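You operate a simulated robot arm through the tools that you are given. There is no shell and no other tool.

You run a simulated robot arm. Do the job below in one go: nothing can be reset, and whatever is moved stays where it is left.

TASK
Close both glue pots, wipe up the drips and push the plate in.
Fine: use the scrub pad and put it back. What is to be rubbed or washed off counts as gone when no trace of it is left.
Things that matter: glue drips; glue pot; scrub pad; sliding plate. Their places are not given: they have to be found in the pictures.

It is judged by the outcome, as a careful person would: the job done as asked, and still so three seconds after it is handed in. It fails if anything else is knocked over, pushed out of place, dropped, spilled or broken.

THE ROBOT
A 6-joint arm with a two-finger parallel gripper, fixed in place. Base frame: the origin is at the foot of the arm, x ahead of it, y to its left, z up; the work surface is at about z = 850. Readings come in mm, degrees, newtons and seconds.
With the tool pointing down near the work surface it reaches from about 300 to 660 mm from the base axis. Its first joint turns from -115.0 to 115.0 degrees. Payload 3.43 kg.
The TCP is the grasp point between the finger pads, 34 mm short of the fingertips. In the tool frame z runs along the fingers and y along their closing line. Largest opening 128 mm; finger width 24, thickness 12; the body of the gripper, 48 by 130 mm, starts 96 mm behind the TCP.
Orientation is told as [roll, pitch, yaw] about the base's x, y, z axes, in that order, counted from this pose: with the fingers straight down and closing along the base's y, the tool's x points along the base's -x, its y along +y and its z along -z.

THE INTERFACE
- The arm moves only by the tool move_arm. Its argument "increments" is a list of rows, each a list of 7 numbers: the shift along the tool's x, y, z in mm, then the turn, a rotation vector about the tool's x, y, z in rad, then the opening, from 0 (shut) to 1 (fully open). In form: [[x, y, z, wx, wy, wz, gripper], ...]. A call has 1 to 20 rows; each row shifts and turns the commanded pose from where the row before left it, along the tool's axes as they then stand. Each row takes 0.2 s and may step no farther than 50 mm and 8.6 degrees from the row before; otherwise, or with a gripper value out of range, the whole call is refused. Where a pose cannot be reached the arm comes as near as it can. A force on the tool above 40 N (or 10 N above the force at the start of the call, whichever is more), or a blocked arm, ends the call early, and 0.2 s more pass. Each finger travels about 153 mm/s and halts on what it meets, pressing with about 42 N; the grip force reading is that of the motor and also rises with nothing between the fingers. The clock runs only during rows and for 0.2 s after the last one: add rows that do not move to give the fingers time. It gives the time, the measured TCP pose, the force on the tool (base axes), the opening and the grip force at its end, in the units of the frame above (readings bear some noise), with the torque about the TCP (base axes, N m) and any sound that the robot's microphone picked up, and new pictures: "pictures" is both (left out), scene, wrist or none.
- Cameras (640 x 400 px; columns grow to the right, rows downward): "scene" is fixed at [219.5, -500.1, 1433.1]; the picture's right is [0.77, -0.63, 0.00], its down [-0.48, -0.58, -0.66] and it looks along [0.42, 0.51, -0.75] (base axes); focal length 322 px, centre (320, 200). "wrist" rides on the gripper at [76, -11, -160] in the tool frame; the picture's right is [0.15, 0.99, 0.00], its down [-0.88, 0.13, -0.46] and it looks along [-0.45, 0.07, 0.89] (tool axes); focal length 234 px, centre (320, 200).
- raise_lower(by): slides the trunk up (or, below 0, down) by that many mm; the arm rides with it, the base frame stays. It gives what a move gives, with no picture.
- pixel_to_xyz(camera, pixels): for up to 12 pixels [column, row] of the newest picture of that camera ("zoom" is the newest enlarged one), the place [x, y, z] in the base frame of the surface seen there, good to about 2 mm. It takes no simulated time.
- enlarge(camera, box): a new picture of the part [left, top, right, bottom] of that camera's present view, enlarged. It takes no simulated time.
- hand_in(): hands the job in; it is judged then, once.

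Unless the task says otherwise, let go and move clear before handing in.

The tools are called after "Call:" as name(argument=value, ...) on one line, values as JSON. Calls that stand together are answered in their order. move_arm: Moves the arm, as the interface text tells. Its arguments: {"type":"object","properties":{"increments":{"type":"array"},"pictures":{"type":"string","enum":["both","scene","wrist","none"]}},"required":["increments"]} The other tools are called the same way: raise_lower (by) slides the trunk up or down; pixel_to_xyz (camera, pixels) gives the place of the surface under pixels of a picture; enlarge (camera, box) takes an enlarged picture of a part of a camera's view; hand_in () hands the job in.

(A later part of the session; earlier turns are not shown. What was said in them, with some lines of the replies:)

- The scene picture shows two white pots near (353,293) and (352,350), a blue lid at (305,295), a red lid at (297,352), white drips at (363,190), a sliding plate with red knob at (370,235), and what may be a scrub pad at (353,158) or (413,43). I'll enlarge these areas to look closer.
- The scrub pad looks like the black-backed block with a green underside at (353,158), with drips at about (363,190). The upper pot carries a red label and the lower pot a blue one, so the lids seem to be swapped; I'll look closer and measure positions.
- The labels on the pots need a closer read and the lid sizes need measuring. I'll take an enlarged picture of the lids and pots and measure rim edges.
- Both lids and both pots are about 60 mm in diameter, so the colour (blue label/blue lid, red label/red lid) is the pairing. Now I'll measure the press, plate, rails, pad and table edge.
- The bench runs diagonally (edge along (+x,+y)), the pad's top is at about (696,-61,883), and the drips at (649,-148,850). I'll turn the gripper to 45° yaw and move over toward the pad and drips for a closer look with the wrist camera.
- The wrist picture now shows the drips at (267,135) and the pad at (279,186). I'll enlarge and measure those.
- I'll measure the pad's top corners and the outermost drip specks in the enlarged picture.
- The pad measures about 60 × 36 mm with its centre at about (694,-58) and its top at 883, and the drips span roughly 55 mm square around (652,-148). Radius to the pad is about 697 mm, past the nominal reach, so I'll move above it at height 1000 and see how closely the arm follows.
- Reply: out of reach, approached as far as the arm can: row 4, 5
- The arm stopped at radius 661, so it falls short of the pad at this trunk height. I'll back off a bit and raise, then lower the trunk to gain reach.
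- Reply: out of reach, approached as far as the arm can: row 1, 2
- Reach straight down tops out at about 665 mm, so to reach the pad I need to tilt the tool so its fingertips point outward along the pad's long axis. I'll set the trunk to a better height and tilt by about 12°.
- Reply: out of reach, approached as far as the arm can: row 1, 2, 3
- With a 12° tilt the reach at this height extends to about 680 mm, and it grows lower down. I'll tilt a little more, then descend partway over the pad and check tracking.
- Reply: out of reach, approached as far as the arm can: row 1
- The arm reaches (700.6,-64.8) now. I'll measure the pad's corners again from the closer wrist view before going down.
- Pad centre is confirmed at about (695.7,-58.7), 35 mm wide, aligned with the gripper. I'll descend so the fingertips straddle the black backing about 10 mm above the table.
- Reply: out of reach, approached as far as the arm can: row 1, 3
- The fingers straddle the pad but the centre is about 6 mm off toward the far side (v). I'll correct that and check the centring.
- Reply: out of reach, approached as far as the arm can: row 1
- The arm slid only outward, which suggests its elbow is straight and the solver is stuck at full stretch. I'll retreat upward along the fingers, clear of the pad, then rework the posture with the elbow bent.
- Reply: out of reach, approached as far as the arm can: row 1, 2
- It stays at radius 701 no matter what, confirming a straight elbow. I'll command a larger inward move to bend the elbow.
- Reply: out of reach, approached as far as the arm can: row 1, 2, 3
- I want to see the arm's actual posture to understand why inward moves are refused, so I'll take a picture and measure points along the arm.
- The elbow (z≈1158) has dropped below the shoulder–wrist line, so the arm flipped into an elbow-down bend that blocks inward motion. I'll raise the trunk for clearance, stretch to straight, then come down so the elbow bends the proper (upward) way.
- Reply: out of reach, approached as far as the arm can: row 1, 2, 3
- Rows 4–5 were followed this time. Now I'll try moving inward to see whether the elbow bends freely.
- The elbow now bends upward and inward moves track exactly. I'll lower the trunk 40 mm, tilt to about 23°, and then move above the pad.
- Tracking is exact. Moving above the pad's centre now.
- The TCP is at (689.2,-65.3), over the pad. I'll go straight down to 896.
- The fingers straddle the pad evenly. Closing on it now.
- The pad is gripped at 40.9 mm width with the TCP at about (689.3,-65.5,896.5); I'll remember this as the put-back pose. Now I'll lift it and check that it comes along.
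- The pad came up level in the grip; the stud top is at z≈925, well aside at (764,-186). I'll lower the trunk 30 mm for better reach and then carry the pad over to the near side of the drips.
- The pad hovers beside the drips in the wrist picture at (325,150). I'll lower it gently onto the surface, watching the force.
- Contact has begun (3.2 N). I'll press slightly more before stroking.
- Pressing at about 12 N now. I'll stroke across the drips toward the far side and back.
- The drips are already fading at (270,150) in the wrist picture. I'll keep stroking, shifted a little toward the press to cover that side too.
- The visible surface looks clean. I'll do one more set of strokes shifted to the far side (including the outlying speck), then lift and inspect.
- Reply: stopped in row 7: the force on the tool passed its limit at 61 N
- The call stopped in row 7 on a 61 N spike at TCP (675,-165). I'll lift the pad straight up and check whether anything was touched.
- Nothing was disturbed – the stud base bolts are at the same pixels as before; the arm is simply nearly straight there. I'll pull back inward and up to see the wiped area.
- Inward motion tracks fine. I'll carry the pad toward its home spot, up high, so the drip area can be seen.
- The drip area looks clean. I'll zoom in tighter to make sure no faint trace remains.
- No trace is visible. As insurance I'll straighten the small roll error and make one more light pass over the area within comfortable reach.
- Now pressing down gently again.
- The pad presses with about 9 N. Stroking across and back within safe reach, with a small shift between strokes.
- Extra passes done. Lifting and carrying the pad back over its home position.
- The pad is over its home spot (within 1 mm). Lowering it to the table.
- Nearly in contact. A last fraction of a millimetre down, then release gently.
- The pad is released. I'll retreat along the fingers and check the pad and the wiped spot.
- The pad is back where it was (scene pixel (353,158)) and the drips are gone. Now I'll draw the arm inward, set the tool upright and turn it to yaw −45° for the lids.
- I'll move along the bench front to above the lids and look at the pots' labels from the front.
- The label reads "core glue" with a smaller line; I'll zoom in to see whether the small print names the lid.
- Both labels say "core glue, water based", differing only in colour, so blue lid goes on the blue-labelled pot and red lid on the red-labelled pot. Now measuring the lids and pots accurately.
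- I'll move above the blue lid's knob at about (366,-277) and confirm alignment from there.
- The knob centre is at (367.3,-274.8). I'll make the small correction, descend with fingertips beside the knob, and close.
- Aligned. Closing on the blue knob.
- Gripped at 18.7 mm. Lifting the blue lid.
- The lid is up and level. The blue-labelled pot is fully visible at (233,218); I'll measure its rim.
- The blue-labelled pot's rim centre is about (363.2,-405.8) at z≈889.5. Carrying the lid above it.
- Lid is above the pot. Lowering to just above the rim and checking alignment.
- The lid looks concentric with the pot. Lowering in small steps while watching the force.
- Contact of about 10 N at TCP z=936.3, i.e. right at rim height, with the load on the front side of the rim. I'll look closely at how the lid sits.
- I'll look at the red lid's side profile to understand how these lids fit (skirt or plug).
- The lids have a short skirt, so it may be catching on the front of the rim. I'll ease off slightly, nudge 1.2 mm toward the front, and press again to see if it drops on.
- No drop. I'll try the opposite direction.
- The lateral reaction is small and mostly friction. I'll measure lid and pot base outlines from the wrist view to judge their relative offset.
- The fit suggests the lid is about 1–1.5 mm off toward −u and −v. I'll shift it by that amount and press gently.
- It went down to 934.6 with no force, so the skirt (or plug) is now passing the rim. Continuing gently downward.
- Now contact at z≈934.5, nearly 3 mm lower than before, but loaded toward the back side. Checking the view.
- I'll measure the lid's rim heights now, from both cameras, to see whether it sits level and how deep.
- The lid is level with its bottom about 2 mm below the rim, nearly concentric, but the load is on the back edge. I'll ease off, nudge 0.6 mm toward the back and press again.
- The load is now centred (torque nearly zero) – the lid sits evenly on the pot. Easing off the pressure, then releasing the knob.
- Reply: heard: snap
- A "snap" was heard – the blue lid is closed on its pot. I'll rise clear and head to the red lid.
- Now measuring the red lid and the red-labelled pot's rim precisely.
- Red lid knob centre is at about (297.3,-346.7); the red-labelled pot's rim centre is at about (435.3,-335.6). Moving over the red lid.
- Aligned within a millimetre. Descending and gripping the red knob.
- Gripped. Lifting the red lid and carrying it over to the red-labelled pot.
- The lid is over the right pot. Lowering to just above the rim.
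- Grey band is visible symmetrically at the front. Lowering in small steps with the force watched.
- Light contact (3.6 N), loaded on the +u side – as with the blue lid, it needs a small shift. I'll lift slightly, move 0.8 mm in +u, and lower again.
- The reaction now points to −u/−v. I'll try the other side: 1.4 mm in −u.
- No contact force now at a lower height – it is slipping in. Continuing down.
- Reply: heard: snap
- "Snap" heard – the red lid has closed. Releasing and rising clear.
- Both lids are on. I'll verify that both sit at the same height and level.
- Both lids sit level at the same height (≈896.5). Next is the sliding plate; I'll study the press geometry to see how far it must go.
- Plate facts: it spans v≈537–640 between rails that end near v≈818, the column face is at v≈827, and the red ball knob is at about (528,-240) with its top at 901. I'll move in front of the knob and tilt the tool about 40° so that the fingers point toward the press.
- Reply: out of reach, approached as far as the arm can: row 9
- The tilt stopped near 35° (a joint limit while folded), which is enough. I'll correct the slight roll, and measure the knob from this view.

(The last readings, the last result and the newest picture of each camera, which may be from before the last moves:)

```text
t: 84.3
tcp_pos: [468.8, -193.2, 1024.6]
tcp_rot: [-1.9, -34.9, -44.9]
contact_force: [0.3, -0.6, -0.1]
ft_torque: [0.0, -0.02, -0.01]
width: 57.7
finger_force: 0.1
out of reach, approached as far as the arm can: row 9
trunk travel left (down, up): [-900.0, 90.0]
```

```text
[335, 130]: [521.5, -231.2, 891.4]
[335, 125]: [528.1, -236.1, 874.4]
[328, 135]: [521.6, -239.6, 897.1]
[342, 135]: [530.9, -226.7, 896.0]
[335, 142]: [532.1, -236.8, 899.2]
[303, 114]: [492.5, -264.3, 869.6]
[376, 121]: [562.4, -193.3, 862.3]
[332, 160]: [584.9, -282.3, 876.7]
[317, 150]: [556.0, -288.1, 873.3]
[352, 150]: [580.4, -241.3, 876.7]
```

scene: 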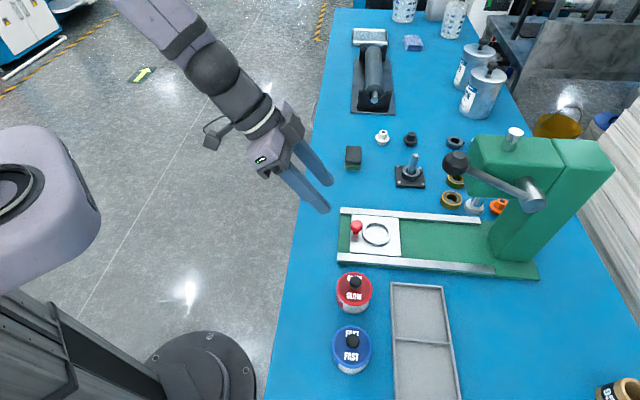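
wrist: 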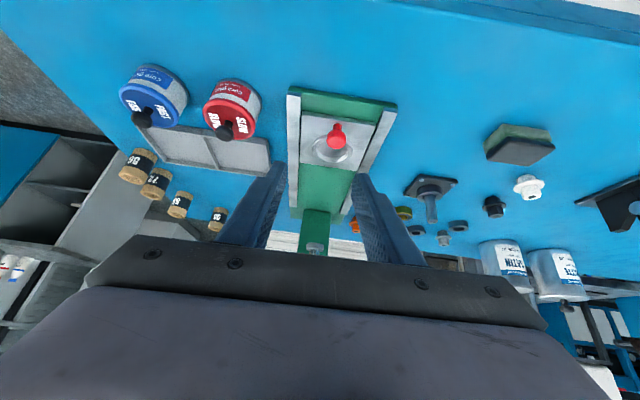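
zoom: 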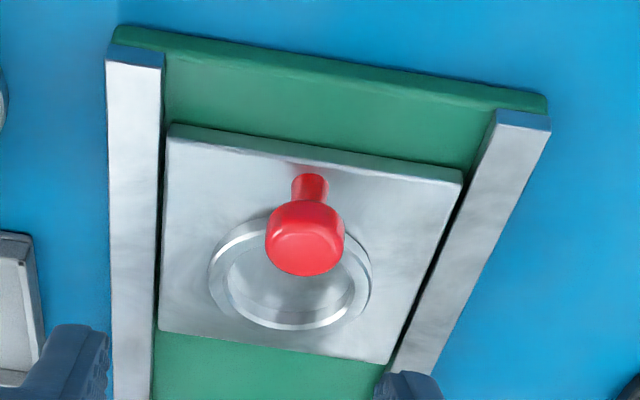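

The knob head is about 20 mm wide, centred near u=206, v=542, z=891. I'll correct the roll and move to a pre-grasp point behind it along the tool axis.

Call:
move_arm(increments=[[0, 0, 0, -0.033, 0, 0, 0.45], [8, 5.5, 33.5, 0, 0, 0, 0.45], [8, 5.5, 33.5, 0, 0, 0, 0.45], [0, 0, 0, 0, 0, 0, 0.45]], pictures="both")

Call:
enlarge(camera="wrist", box=[260, 100, 400, 200])

```text
t: 85.3
tcp_pos: [494.1, -204.4, 959.1]
tcp_rot: [0.0, -34.9, -44.9]
contact_force: [-0.5, -0.6, 0.1]
ft_torque: [0.0, 0.0, 0.03]
width: 57.5
finger_force: 0.0
trunk travel left (down, up): [-900.0, 90.0]
```

scene: 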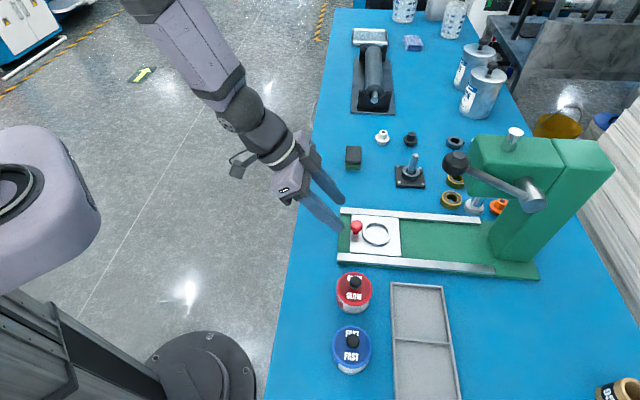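
wrist: 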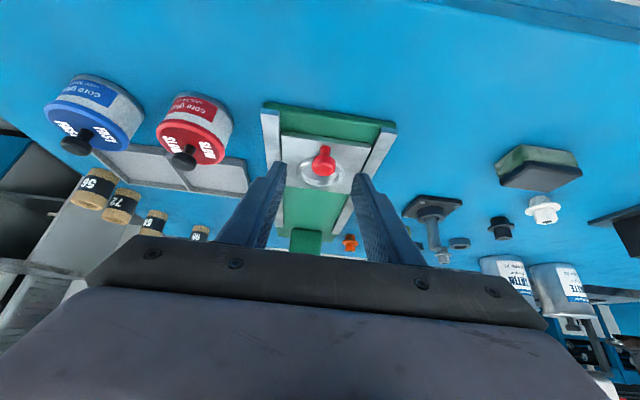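

```text
4.00 times, centred on (330, 150) of wrist
```

zoom: 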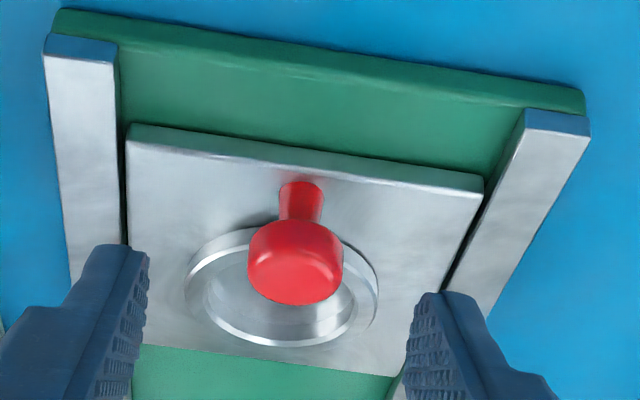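

Call:
pixel_to_xyz(camera="zoom", pixels=[[295, 270], [252, 262], [340, 262], [295, 240], [295, 298], [300, 200], [282, 205], [320, 205], [210, 300], [370, 300], [290, 345], [300, 150]])

```text
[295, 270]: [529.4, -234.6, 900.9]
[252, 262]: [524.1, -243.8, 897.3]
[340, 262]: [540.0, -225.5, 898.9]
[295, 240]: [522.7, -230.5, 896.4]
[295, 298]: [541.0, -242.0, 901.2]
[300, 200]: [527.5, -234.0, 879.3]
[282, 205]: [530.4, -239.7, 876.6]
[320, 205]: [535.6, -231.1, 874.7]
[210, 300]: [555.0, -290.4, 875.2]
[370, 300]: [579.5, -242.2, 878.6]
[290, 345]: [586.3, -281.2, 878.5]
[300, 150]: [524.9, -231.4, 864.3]
```

Knob centre refined to u≈209.8, v≈543. Sliding the open fingers around it along the tool axis.

Call:
move_arm(increments=[[0, 5, 0, 0, 0, 0, 0.45], [-0.45, 0, 19.6, 0, 0, 0, 0.45], [-0.45, 0, 19.6, 0, 0, 0, 0.45], [-0.45, 0, 19.6, 0, 0, 0, 0.45], [0, 0, 0, 0, 0, 0, 0.45]], pictures="both")

Call:
enlarge(camera="scene", box=[310, 190, 410, 260])

```text
t: 86.5
tcp_pos: [522.8, -224.0, 912.5]
tcp_rot: [0.0, -35.0, -44.9]
contact_force: [-0.2, 1.0, -0.8]
ft_torque: [-0.02, -0.04, 0.01]
width: 57.7
finger_force: 0.1
trunk travel left (down, up): [-900.0, 90.0]
```

scene: 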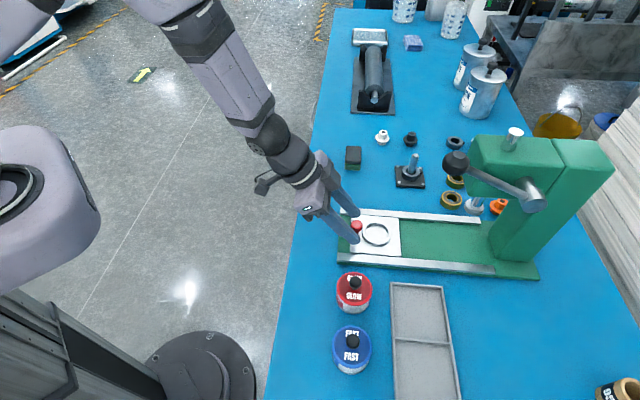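
wrist: 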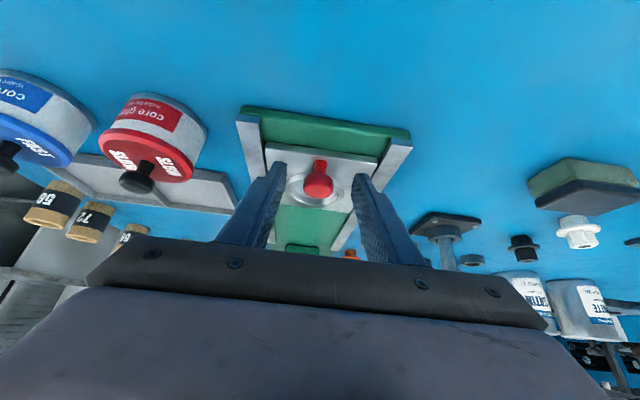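

```text
5.71 times, centred on (360, 225) of scene
```

zoom: 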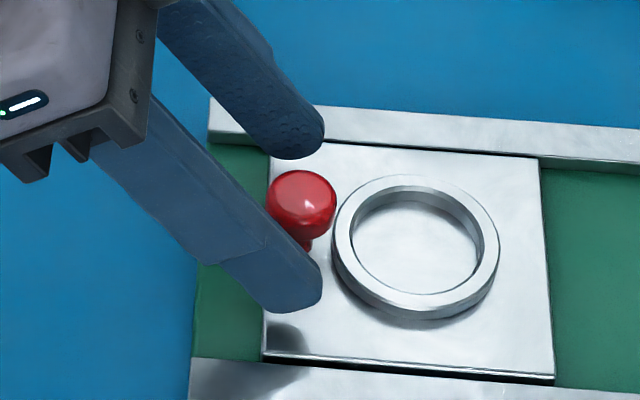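

The knob is nicely between the fingers. Closing on it.

Call:
move_arm(increments=[[0, 0, 0, 0, 0, 0, 0.35], [0, 0, 0, 0, 0, 0, 0.25], [0, 0, 0, 0, 0, 0, 0.1], [0, 0, 0, 0, 0, 0, 0.1], [0, 0, 0, 0, 0, 0, 0.1]], pictures="both")

Call:
enlarge(camera="scene", box=[310, 190, 410, 260])

```text
t: 87.7
tcp_pos: [521.8, -224.9, 911.5]
tcp_rot: [0.0, -35.1, -44.9]
contact_force: [-3.7, -3.2, -0.3]
ft_torque: [-0.2, 0.03, -0.11]
width: 25.2
finger_force: 44.7
trunk travel left (down, up): [-900.0, 90.0]
```

scene: 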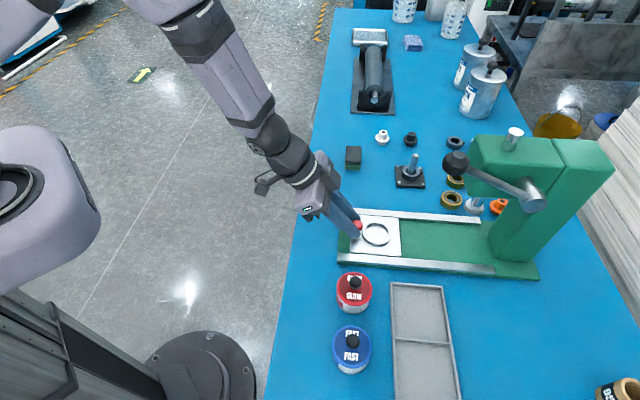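
wrist: 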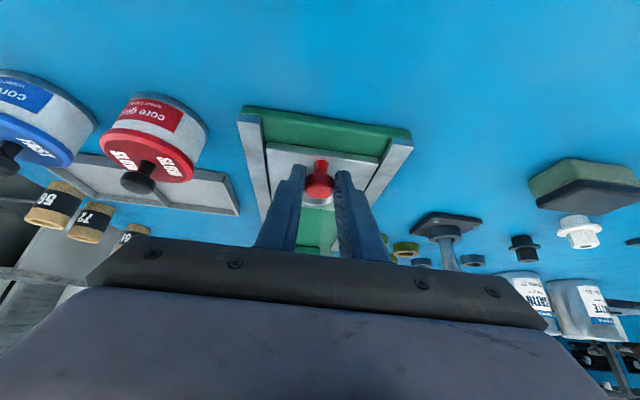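

```text
5.71 times, centred on (360, 225) of scene
```

zoom: 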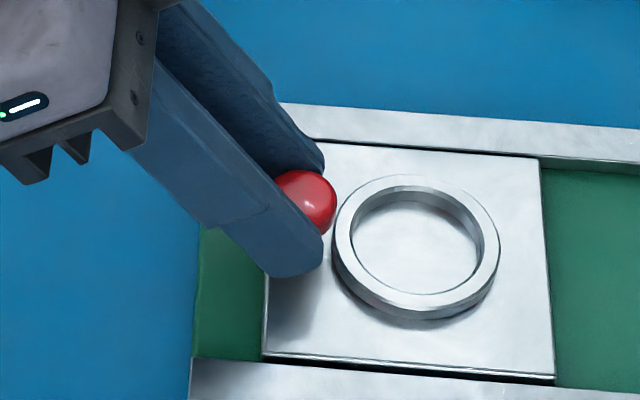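

The knob is gripped (25 mm), with a slight sideways load. I'll ease that and start pushing along the rails in short steps, watching the forces.

Call:
move_arm(increments=[[0, -0.6, 0, 0, 0, 0, 0.1], [-8.2, -0.1, 5.74, 0, 0, 0, 0.1], [-8.2, -0.1, 5.74, 0, 0, 0, 0.1], [0, 0, 0, 0, 0, 0, 0.1]], pictures="both")

```text
t: 88.7
tcp_pos: [536.4, -239.9, 911.4]
tcp_rot: [0.0, -34.9, -44.8]
contact_force: [0.0, -0.6, -2.0]
ft_torque: [0.31, 0.28, -0.01]
width: 25.3
finger_force: 45.4
trunk travel left (down, up): [-900.0, 90.0]
```

scene: 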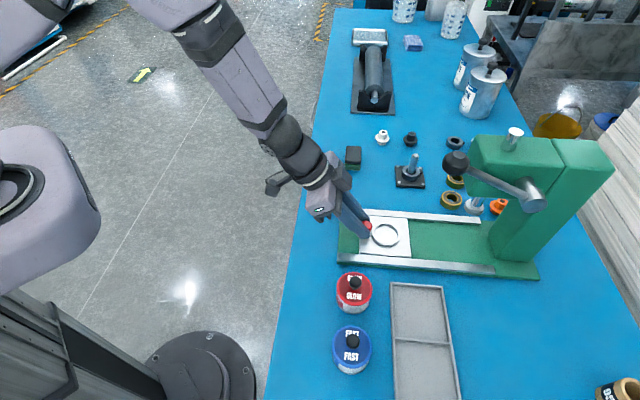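
wrist: 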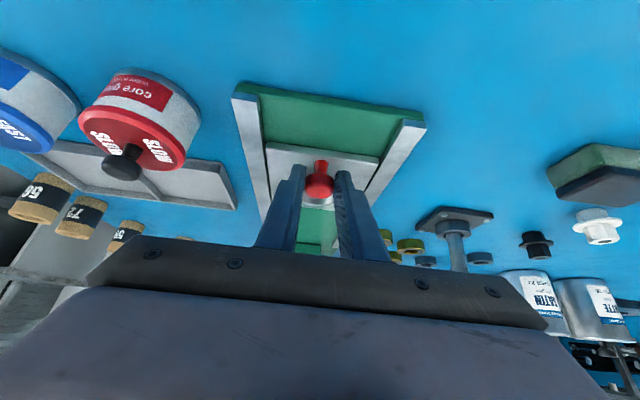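

The plate slides easily. Continuing in 40 mm increments.

Call:
move_arm(increments=[[-10.9, -0.15, 7.63, 0, 0, 0, 0.1], [-10.9, -0.15, 7.63, 0, 0, 0, 0.1], [-10.9, -0.15, 7.63, 0, 0, 0, 0.1], [0, 0, 0, 0, 0, 0, 0.1]], pictures="none")

```text
t: 89.7
tcp_pos: [565.0, -268.4, 911.1]
tcp_rot: [0.0, -35.0, -44.9]
contact_force: [-0.8, -0.4, -4.8]
ft_torque: [0.23, 0.17, -0.01]
width: 25.3
finger_force: 44.5
trunk travel left (down, up): [-900.0, 90.0]
```

Call:
move_arm(increments=[[-10.75, -0.15, 7.85, 0, 0, 0, 0.1], [-10.9, -0.15, 7.63, 0, 0, 0, 0.1], [-10.9, -0.15, 7.63, 0, 0, 0, 0.1], [0, 0, 0, 0, 0, 0, 0.1]], pictures="scene")

```text
t: 90.7
tcp_pos: [594.8, -295.2, 913.2]
tcp_rot: [0.0, -34.9, -45.0]
contact_force: [1.7, 0.5, -4.8]
ft_torque: [0.06, 0.05, 0.0]
width: 25.4
finger_force: 44.8
trunk travel left (down, up): [-900.0, 90.0]
```

scene: 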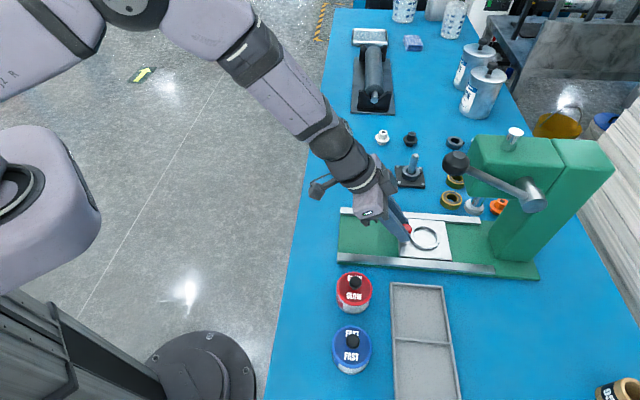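

Call:
move_arm(increments=[[-10.7, -0.15, 7.85, 0, 0, 0, 0.1], [-10.9, -0.15, 7.63, 0, 0, 0, 0.1], [-8.2, -0.1, 5.74, 0, 0, 0, 0.1], [0, 0, 0, 0, 0, 0, 0.1]], pictures="both")

```text
t: 91.7
tcp_pos: [617.2, -321.5, 912.7]
tcp_rot: [0.0, -35.1, -44.8]
contact_force: [3.9, 1.9, -0.3]
ft_torque: [0.14, 0.03, -0.01]
width: 25.1
finger_force: 44.5
trunk travel left (down, up): [-900.0, 90.0]
```

scene: 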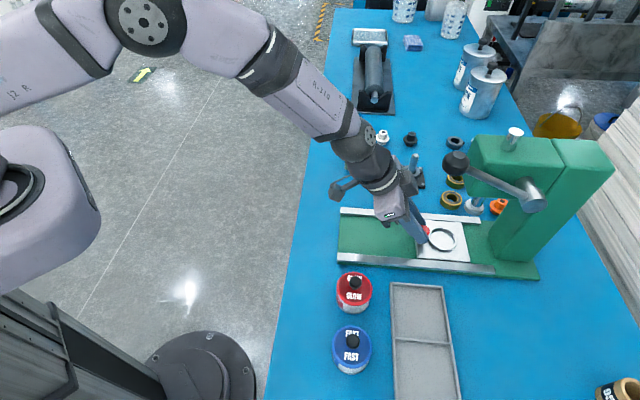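
wrist: 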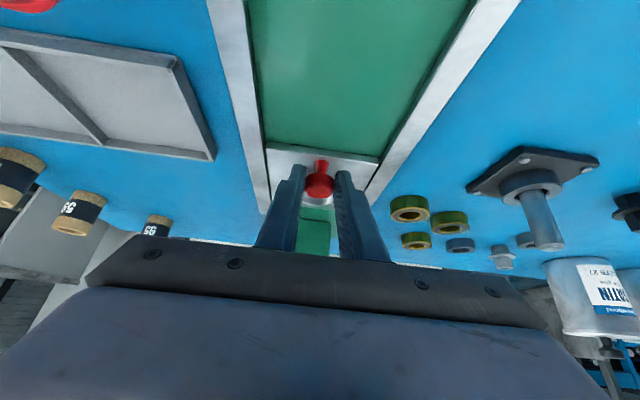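

Smooth so far at about 135 mm of travel. Relieving the small sideways load and continuing.

Call:
move_arm(increments=[[-8.2, 0.4, 5.74, 0, 0, 0, 0.1], [-8.2, 0, 5.74, 0, 0, 0, 0.1], [0, 0, 0, 0, 0, 0, 0.1]], pictures="scene")

Call:
enlarge(camera="scene", box=[390, 190, 550, 290])

```text
t: 92.5
tcp_pos: [633.1, -335.8, 913.6]
tcp_rot: [0.0, -35.1, -44.8]
contact_force: [1.4, -0.5, 2.6]
ft_torque: [0.06, 0.14, 0.03]
width: 25.3
finger_force: 45.7
trunk travel left (down, up): [-900.0, 90.0]
```

scene: 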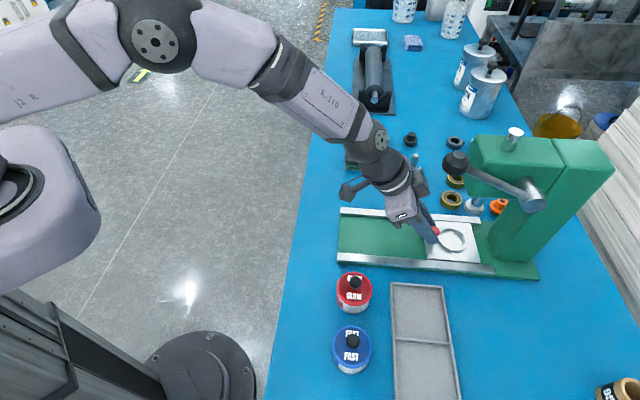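

```text
4.00 times, centred on (470, 240) of scene
```

zoom: 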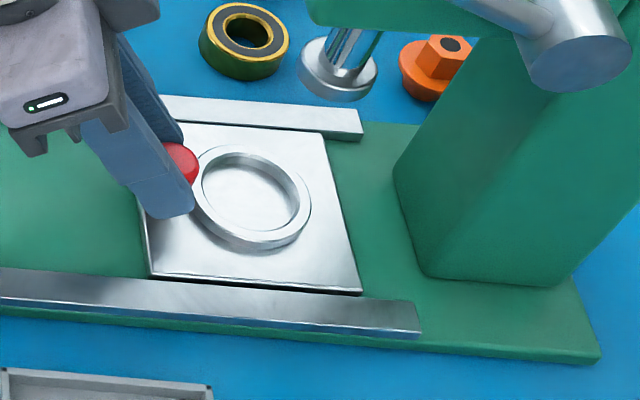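

Call:
pixel_to_xyz(camera="zoom", pixels=[[250, 195], [205, 190], [308, 210], [240, 150], [262, 240], [330, 150], [358, 285], [305, 70], [375, 75], [340, 95], [335, 45], [422, 270]])

```text
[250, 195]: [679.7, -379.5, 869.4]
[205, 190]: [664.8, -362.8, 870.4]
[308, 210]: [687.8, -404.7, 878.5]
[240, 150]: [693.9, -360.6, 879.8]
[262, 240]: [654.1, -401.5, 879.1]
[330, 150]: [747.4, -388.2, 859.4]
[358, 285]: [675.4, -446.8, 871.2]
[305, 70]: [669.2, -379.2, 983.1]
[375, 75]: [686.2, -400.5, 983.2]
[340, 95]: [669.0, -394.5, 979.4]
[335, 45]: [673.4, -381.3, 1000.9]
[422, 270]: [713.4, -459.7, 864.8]
```

The ring centre is at v≈747 and the ram axis at v≈755, so it's nearly under the ram. I'll keep pushing in small steps and feel for the stop.

Call:
move_arm(increments=[[-3.3, 0, 2.3, 0, 0, 0, 0.1], [-3.3, 0, 2.3, 0, 0, 0, 0.1], [0, 0, 0, 0, 0, 0, 0.1]], pictures="none")

```text
t: 93.3
tcp_pos: [638.8, -341.9, 913.0]
tcp_rot: [0.1, -35.1, -44.9]
contact_force: [2.4, 0.9, 2.6]
ft_torque: [-0.06, -0.16, 0.02]
width: 25.1
finger_force: 44.7
trunk travel left (down, up): [-900.0, 90.0]
```

Call:
move_arm(increments=[[-2.5, 0, 1.72, 0, 0, 0, 0.1], [0, 0, 0, 0, 0, 0, 0.1]], pictures="none")

```text
t: 93.9
tcp_pos: [639.1, -342.3, 913.1]
tcp_rot: [0.0, -35.0, -44.8]
contact_force: [-4.5, 8.3, 4.2]
ft_torque: [0.15, -0.03, 0.14]
width: 25.1
finger_force: 45.3
trunk travel left (down, up): [-900.0, 90.0]
```

The push is now resisted (≈9 N) with the ring exactly under the ram – that's the stop. One slightly firmer push to make sure it is fully home.

Call:
move_arm(increments=[[-1.6, 0, 1.15, 0, 0, 0, 0.1], [0, 0, 0, 0, 0, 0, 0.1], [0, 0, 0, 0, 0, 0, 0.1]], pictures="both")

Call:
enlarge(camera="scene", box=[390, 190, 550, 290])

```text
t: 94.7
tcp_pos: [639.7, -342.2, 911.0]
tcp_rot: [-0.2, -34.9, -44.8]
contact_force: [-12.9, 18.7, 0.5]
ft_torque: [0.64, 0.51, 0.13]
width: 25.2
finger_force: 45.0
trunk travel left (down, up): [-900.0, 90.0]
```

scene: 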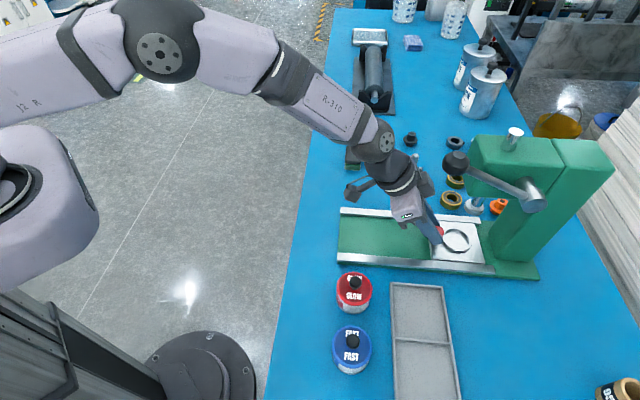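
wrist: 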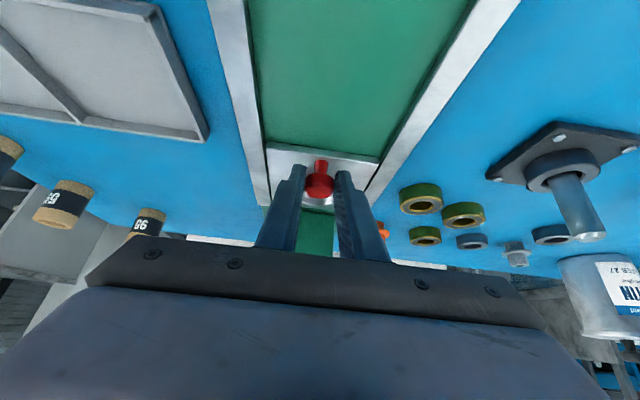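

```text
4.00 times, centred on (470, 240) of scene
```

zoom: 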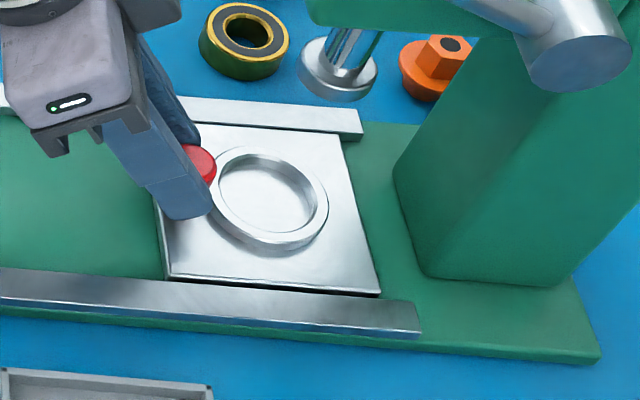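

It's hard against the stop (22 N, no motion). I'll ease the load, then open the fingers and withdraw along the tool axis.

Call:
move_arm(increments=[[2.6, 0, -1.85, 0, 0, 0, 0.1], [0, 0, 0, 0, 0, 0, 0.1]], pictures="none")

```text
t: 95.3
tcp_pos: [638.6, -341.2, 913.2]
tcp_rot: [0.0, -35.0, -44.9]
contact_force: [-5.2, 12.1, -6.2]
ft_torque: [0.2, 0.05, -0.01]
width: 25.1
finger_force: 45.0
trunk travel left (down, up): [-900.0, 90.0]
```

Call:
move_arm(increments=[[0.9, 0.4, -0.6, 0, 0, 0, 0.1], [0, 0, 0, 0, 0, 0, 0.1], [0, 0, 0, 0, 0, 0, 0.24], [0, 0, 0, 0, 0, 0, 0.35], [0, 0, 0, 0, 0, 0, 0.45], [0, 0, 0, 0, 0, 0, 0.45]], pictures="both")

Call:
enlarge(camera="scene", box=[390, 190, 550, 290])

```text
t: 96.7
tcp_pos: [640.3, -341.5, 912.5]
tcp_rot: [-0.1, -35.0, -44.9]
contact_force: [0.1, 0.0, 0.7]
ft_torque: [-0.03, 0.0, 0.02]
width: 57.4
finger_force: 0.1
trunk travel left (down, up): [-900.0, 90.0]
```

scene: 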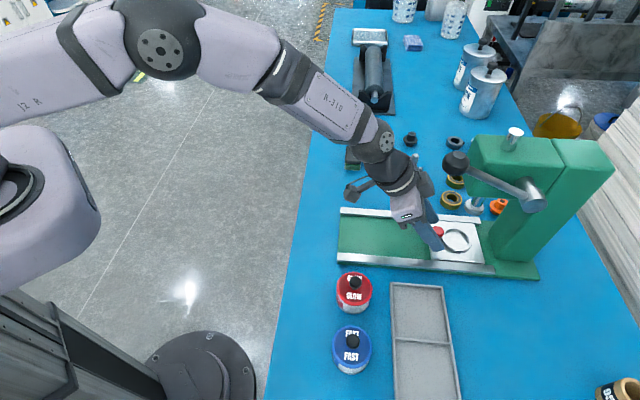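
wrist: 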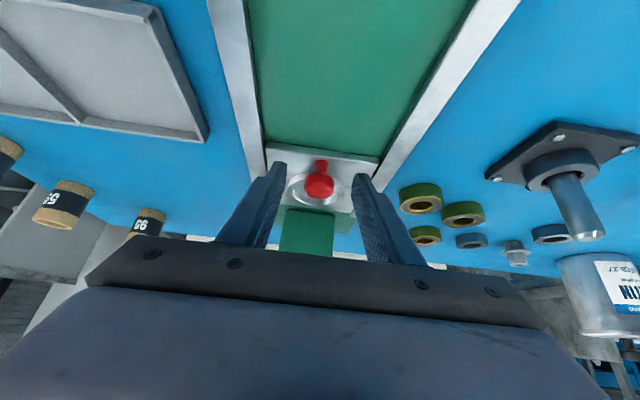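

```text
4.00 times, centred on (470, 240) of scene
```

zoom: 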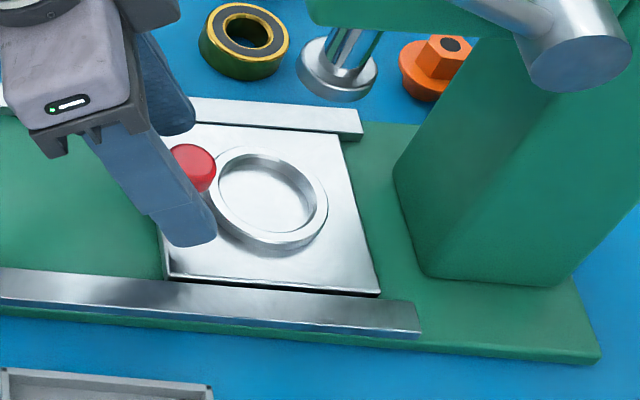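

Released, and the plate stayed at the stop. Withdrawing straight back along the tool axis.

Call:
move_arm(increments=[[0, 0, -20, 0, 0, 0, 0.45], [0, 0, -35, 0, 0, 0, 0.45], [0, 0, -45, 0, 0, 0, 0.45], [0, 0, -45, 0, 0, 0, 0.45], [0, 0, 0, 0, 0, 0, 0.45]], pictures="both")

Call:
enlarge(camera="scene", box=[330, 180, 560, 290])

```text
t: 97.9
tcp_pos: [582.1, -281.3, 1031.1]
tcp_rot: [0.0, -34.9, -44.7]
contact_force: [-0.3, -1.0, 0.3]
ft_torque: [-0.02, 0.01, -0.03]
width: 57.9
finger_force: 0.0
trunk travel left (down, up): [-900.0, 90.0]
```

scene: 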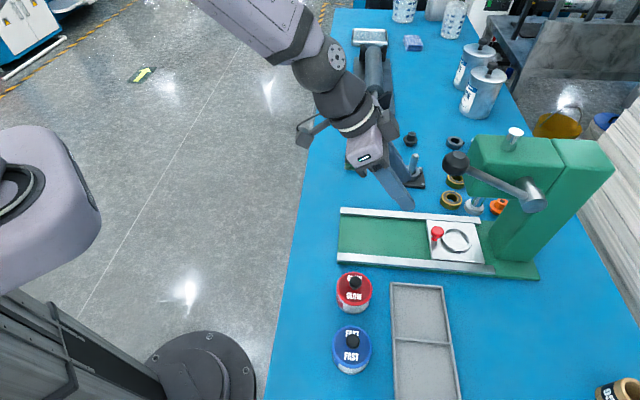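
wrist: 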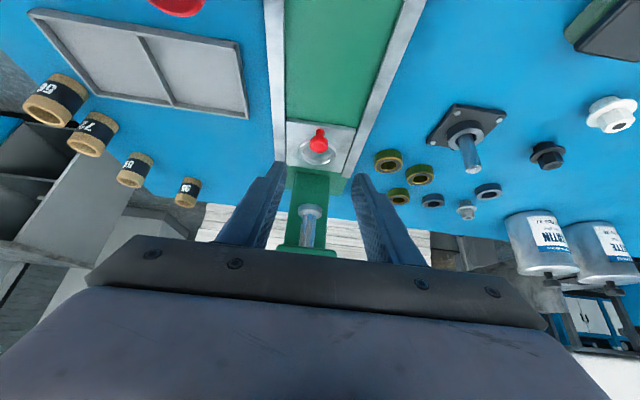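

```text
2.78 times, centred on (445, 235) of scene
```

zoom: 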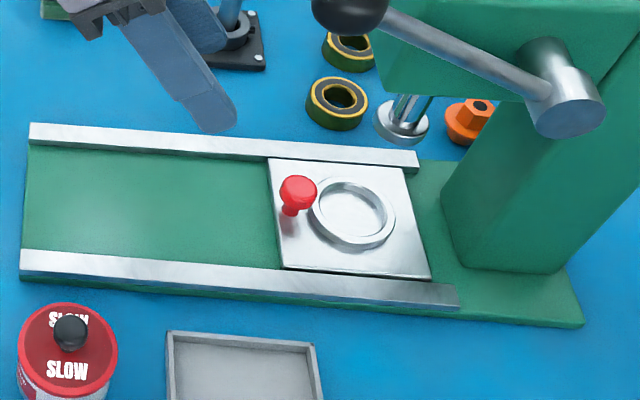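

The plate is fully in. I'll move the arm well clear of the bench and do a final check of everything.

Call:
move_arm(increments=[[35.5, 0, -24.9, 0, 0, 0, 0.45], [35.5, 0, -24.9, 0, 0, 0, 0.45], [35.5, 0, -24.9, 0, 0, 0, 0.45], [0, 0, 0, 0, 0.13, 0, 0.45], [0, 0, 0, 0, 0.13, 0, 0.45], [0, 0, -20, 0, 0.13, 0, 0.45], [0, 0, -30, 0, 0.13, 0, 0.45], [40, 0, 0, 0, 0.09, 0, 0.45], [40, 0, 0, 0, 0, 0, 0.45], [0, 0, 0, 0, 0, 0, 0.45]], pictures="both")

Call:
enlarge(camera="scene", box=[320, 130, 480, 230])

Call:
enlarge(camera="scene", box=[270, 260, 430, 390])

```text
t: 100.1
tcp_pos: [422.2, -122.6, 1070.0]
tcp_rot: [-0.6, -2.7, -45.3]
contact_force: [-0.6, 0.0, 0.1]
ft_torque: [0.02, 0.0, 0.0]
width: 57.5
finger_force: 0.1
out of reach, approached as far as the arm can: row 4
trunk travel left (down, up): [-900.0, 90.0]
```

scene: 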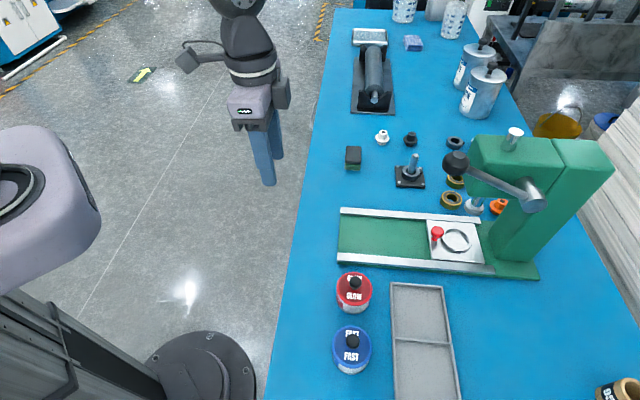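
wrist: 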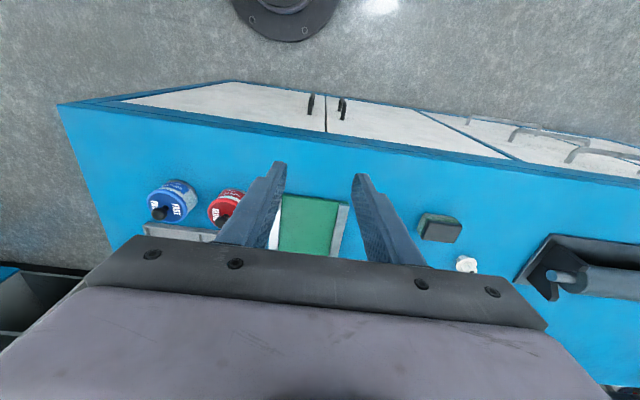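

```text
4.00 times, centred on (400, 180) of scene
```

zoom: 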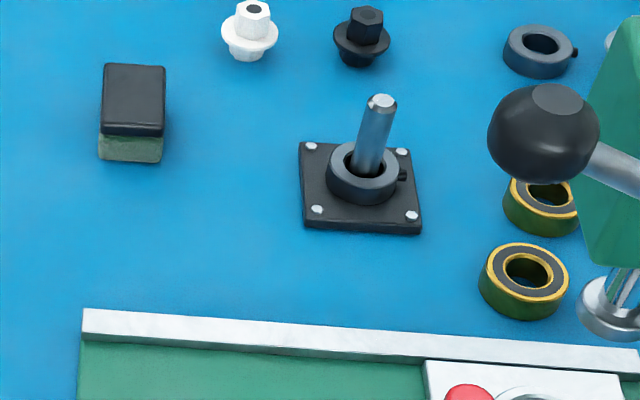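

```text
3.08 times, centred on (350, 325) of scene
```

zoom: 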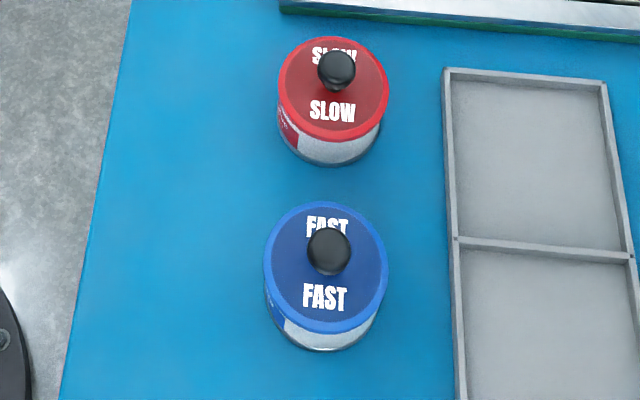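

The final pictures show the drip area clean and the pad back in its place at (353,158). Blue and red lids sit on their matching pots at (351,347) and (353,290), the plate is home under the ram, and the other objects are where they were. The gripper is empty and clear, so I'm handing in.

Call:
hand_in()

```text
The job is handed in.
```

The job is done and handed in: both glue pots are closed, the drips are wiped up, and the plate is pushed in. I don't have the verdict.

- **Drips:** I rubbed them with the scrub pad until the close-up pictures showed no trace. The pad is back where it was.
- **Glue pots:** I matched lids to pots by colour, because both labels read only "core glue, water based". The blue FAST lid is on the blue-labelled pot and the red SLOW lid on the red-labelled one. Each lid snapped on and sits level.
- **Plate:** I slid it along its rails until it hit the stop, which puts its ring under the ram. It stayed there when I let go.

While wiping, the tool force briefly jumped to 61 N and the move stopped. The pictures showed nothing knocked over or shifted, and I finished the wiping within easier reach. At the end the gripper was empty and clear of the bench.
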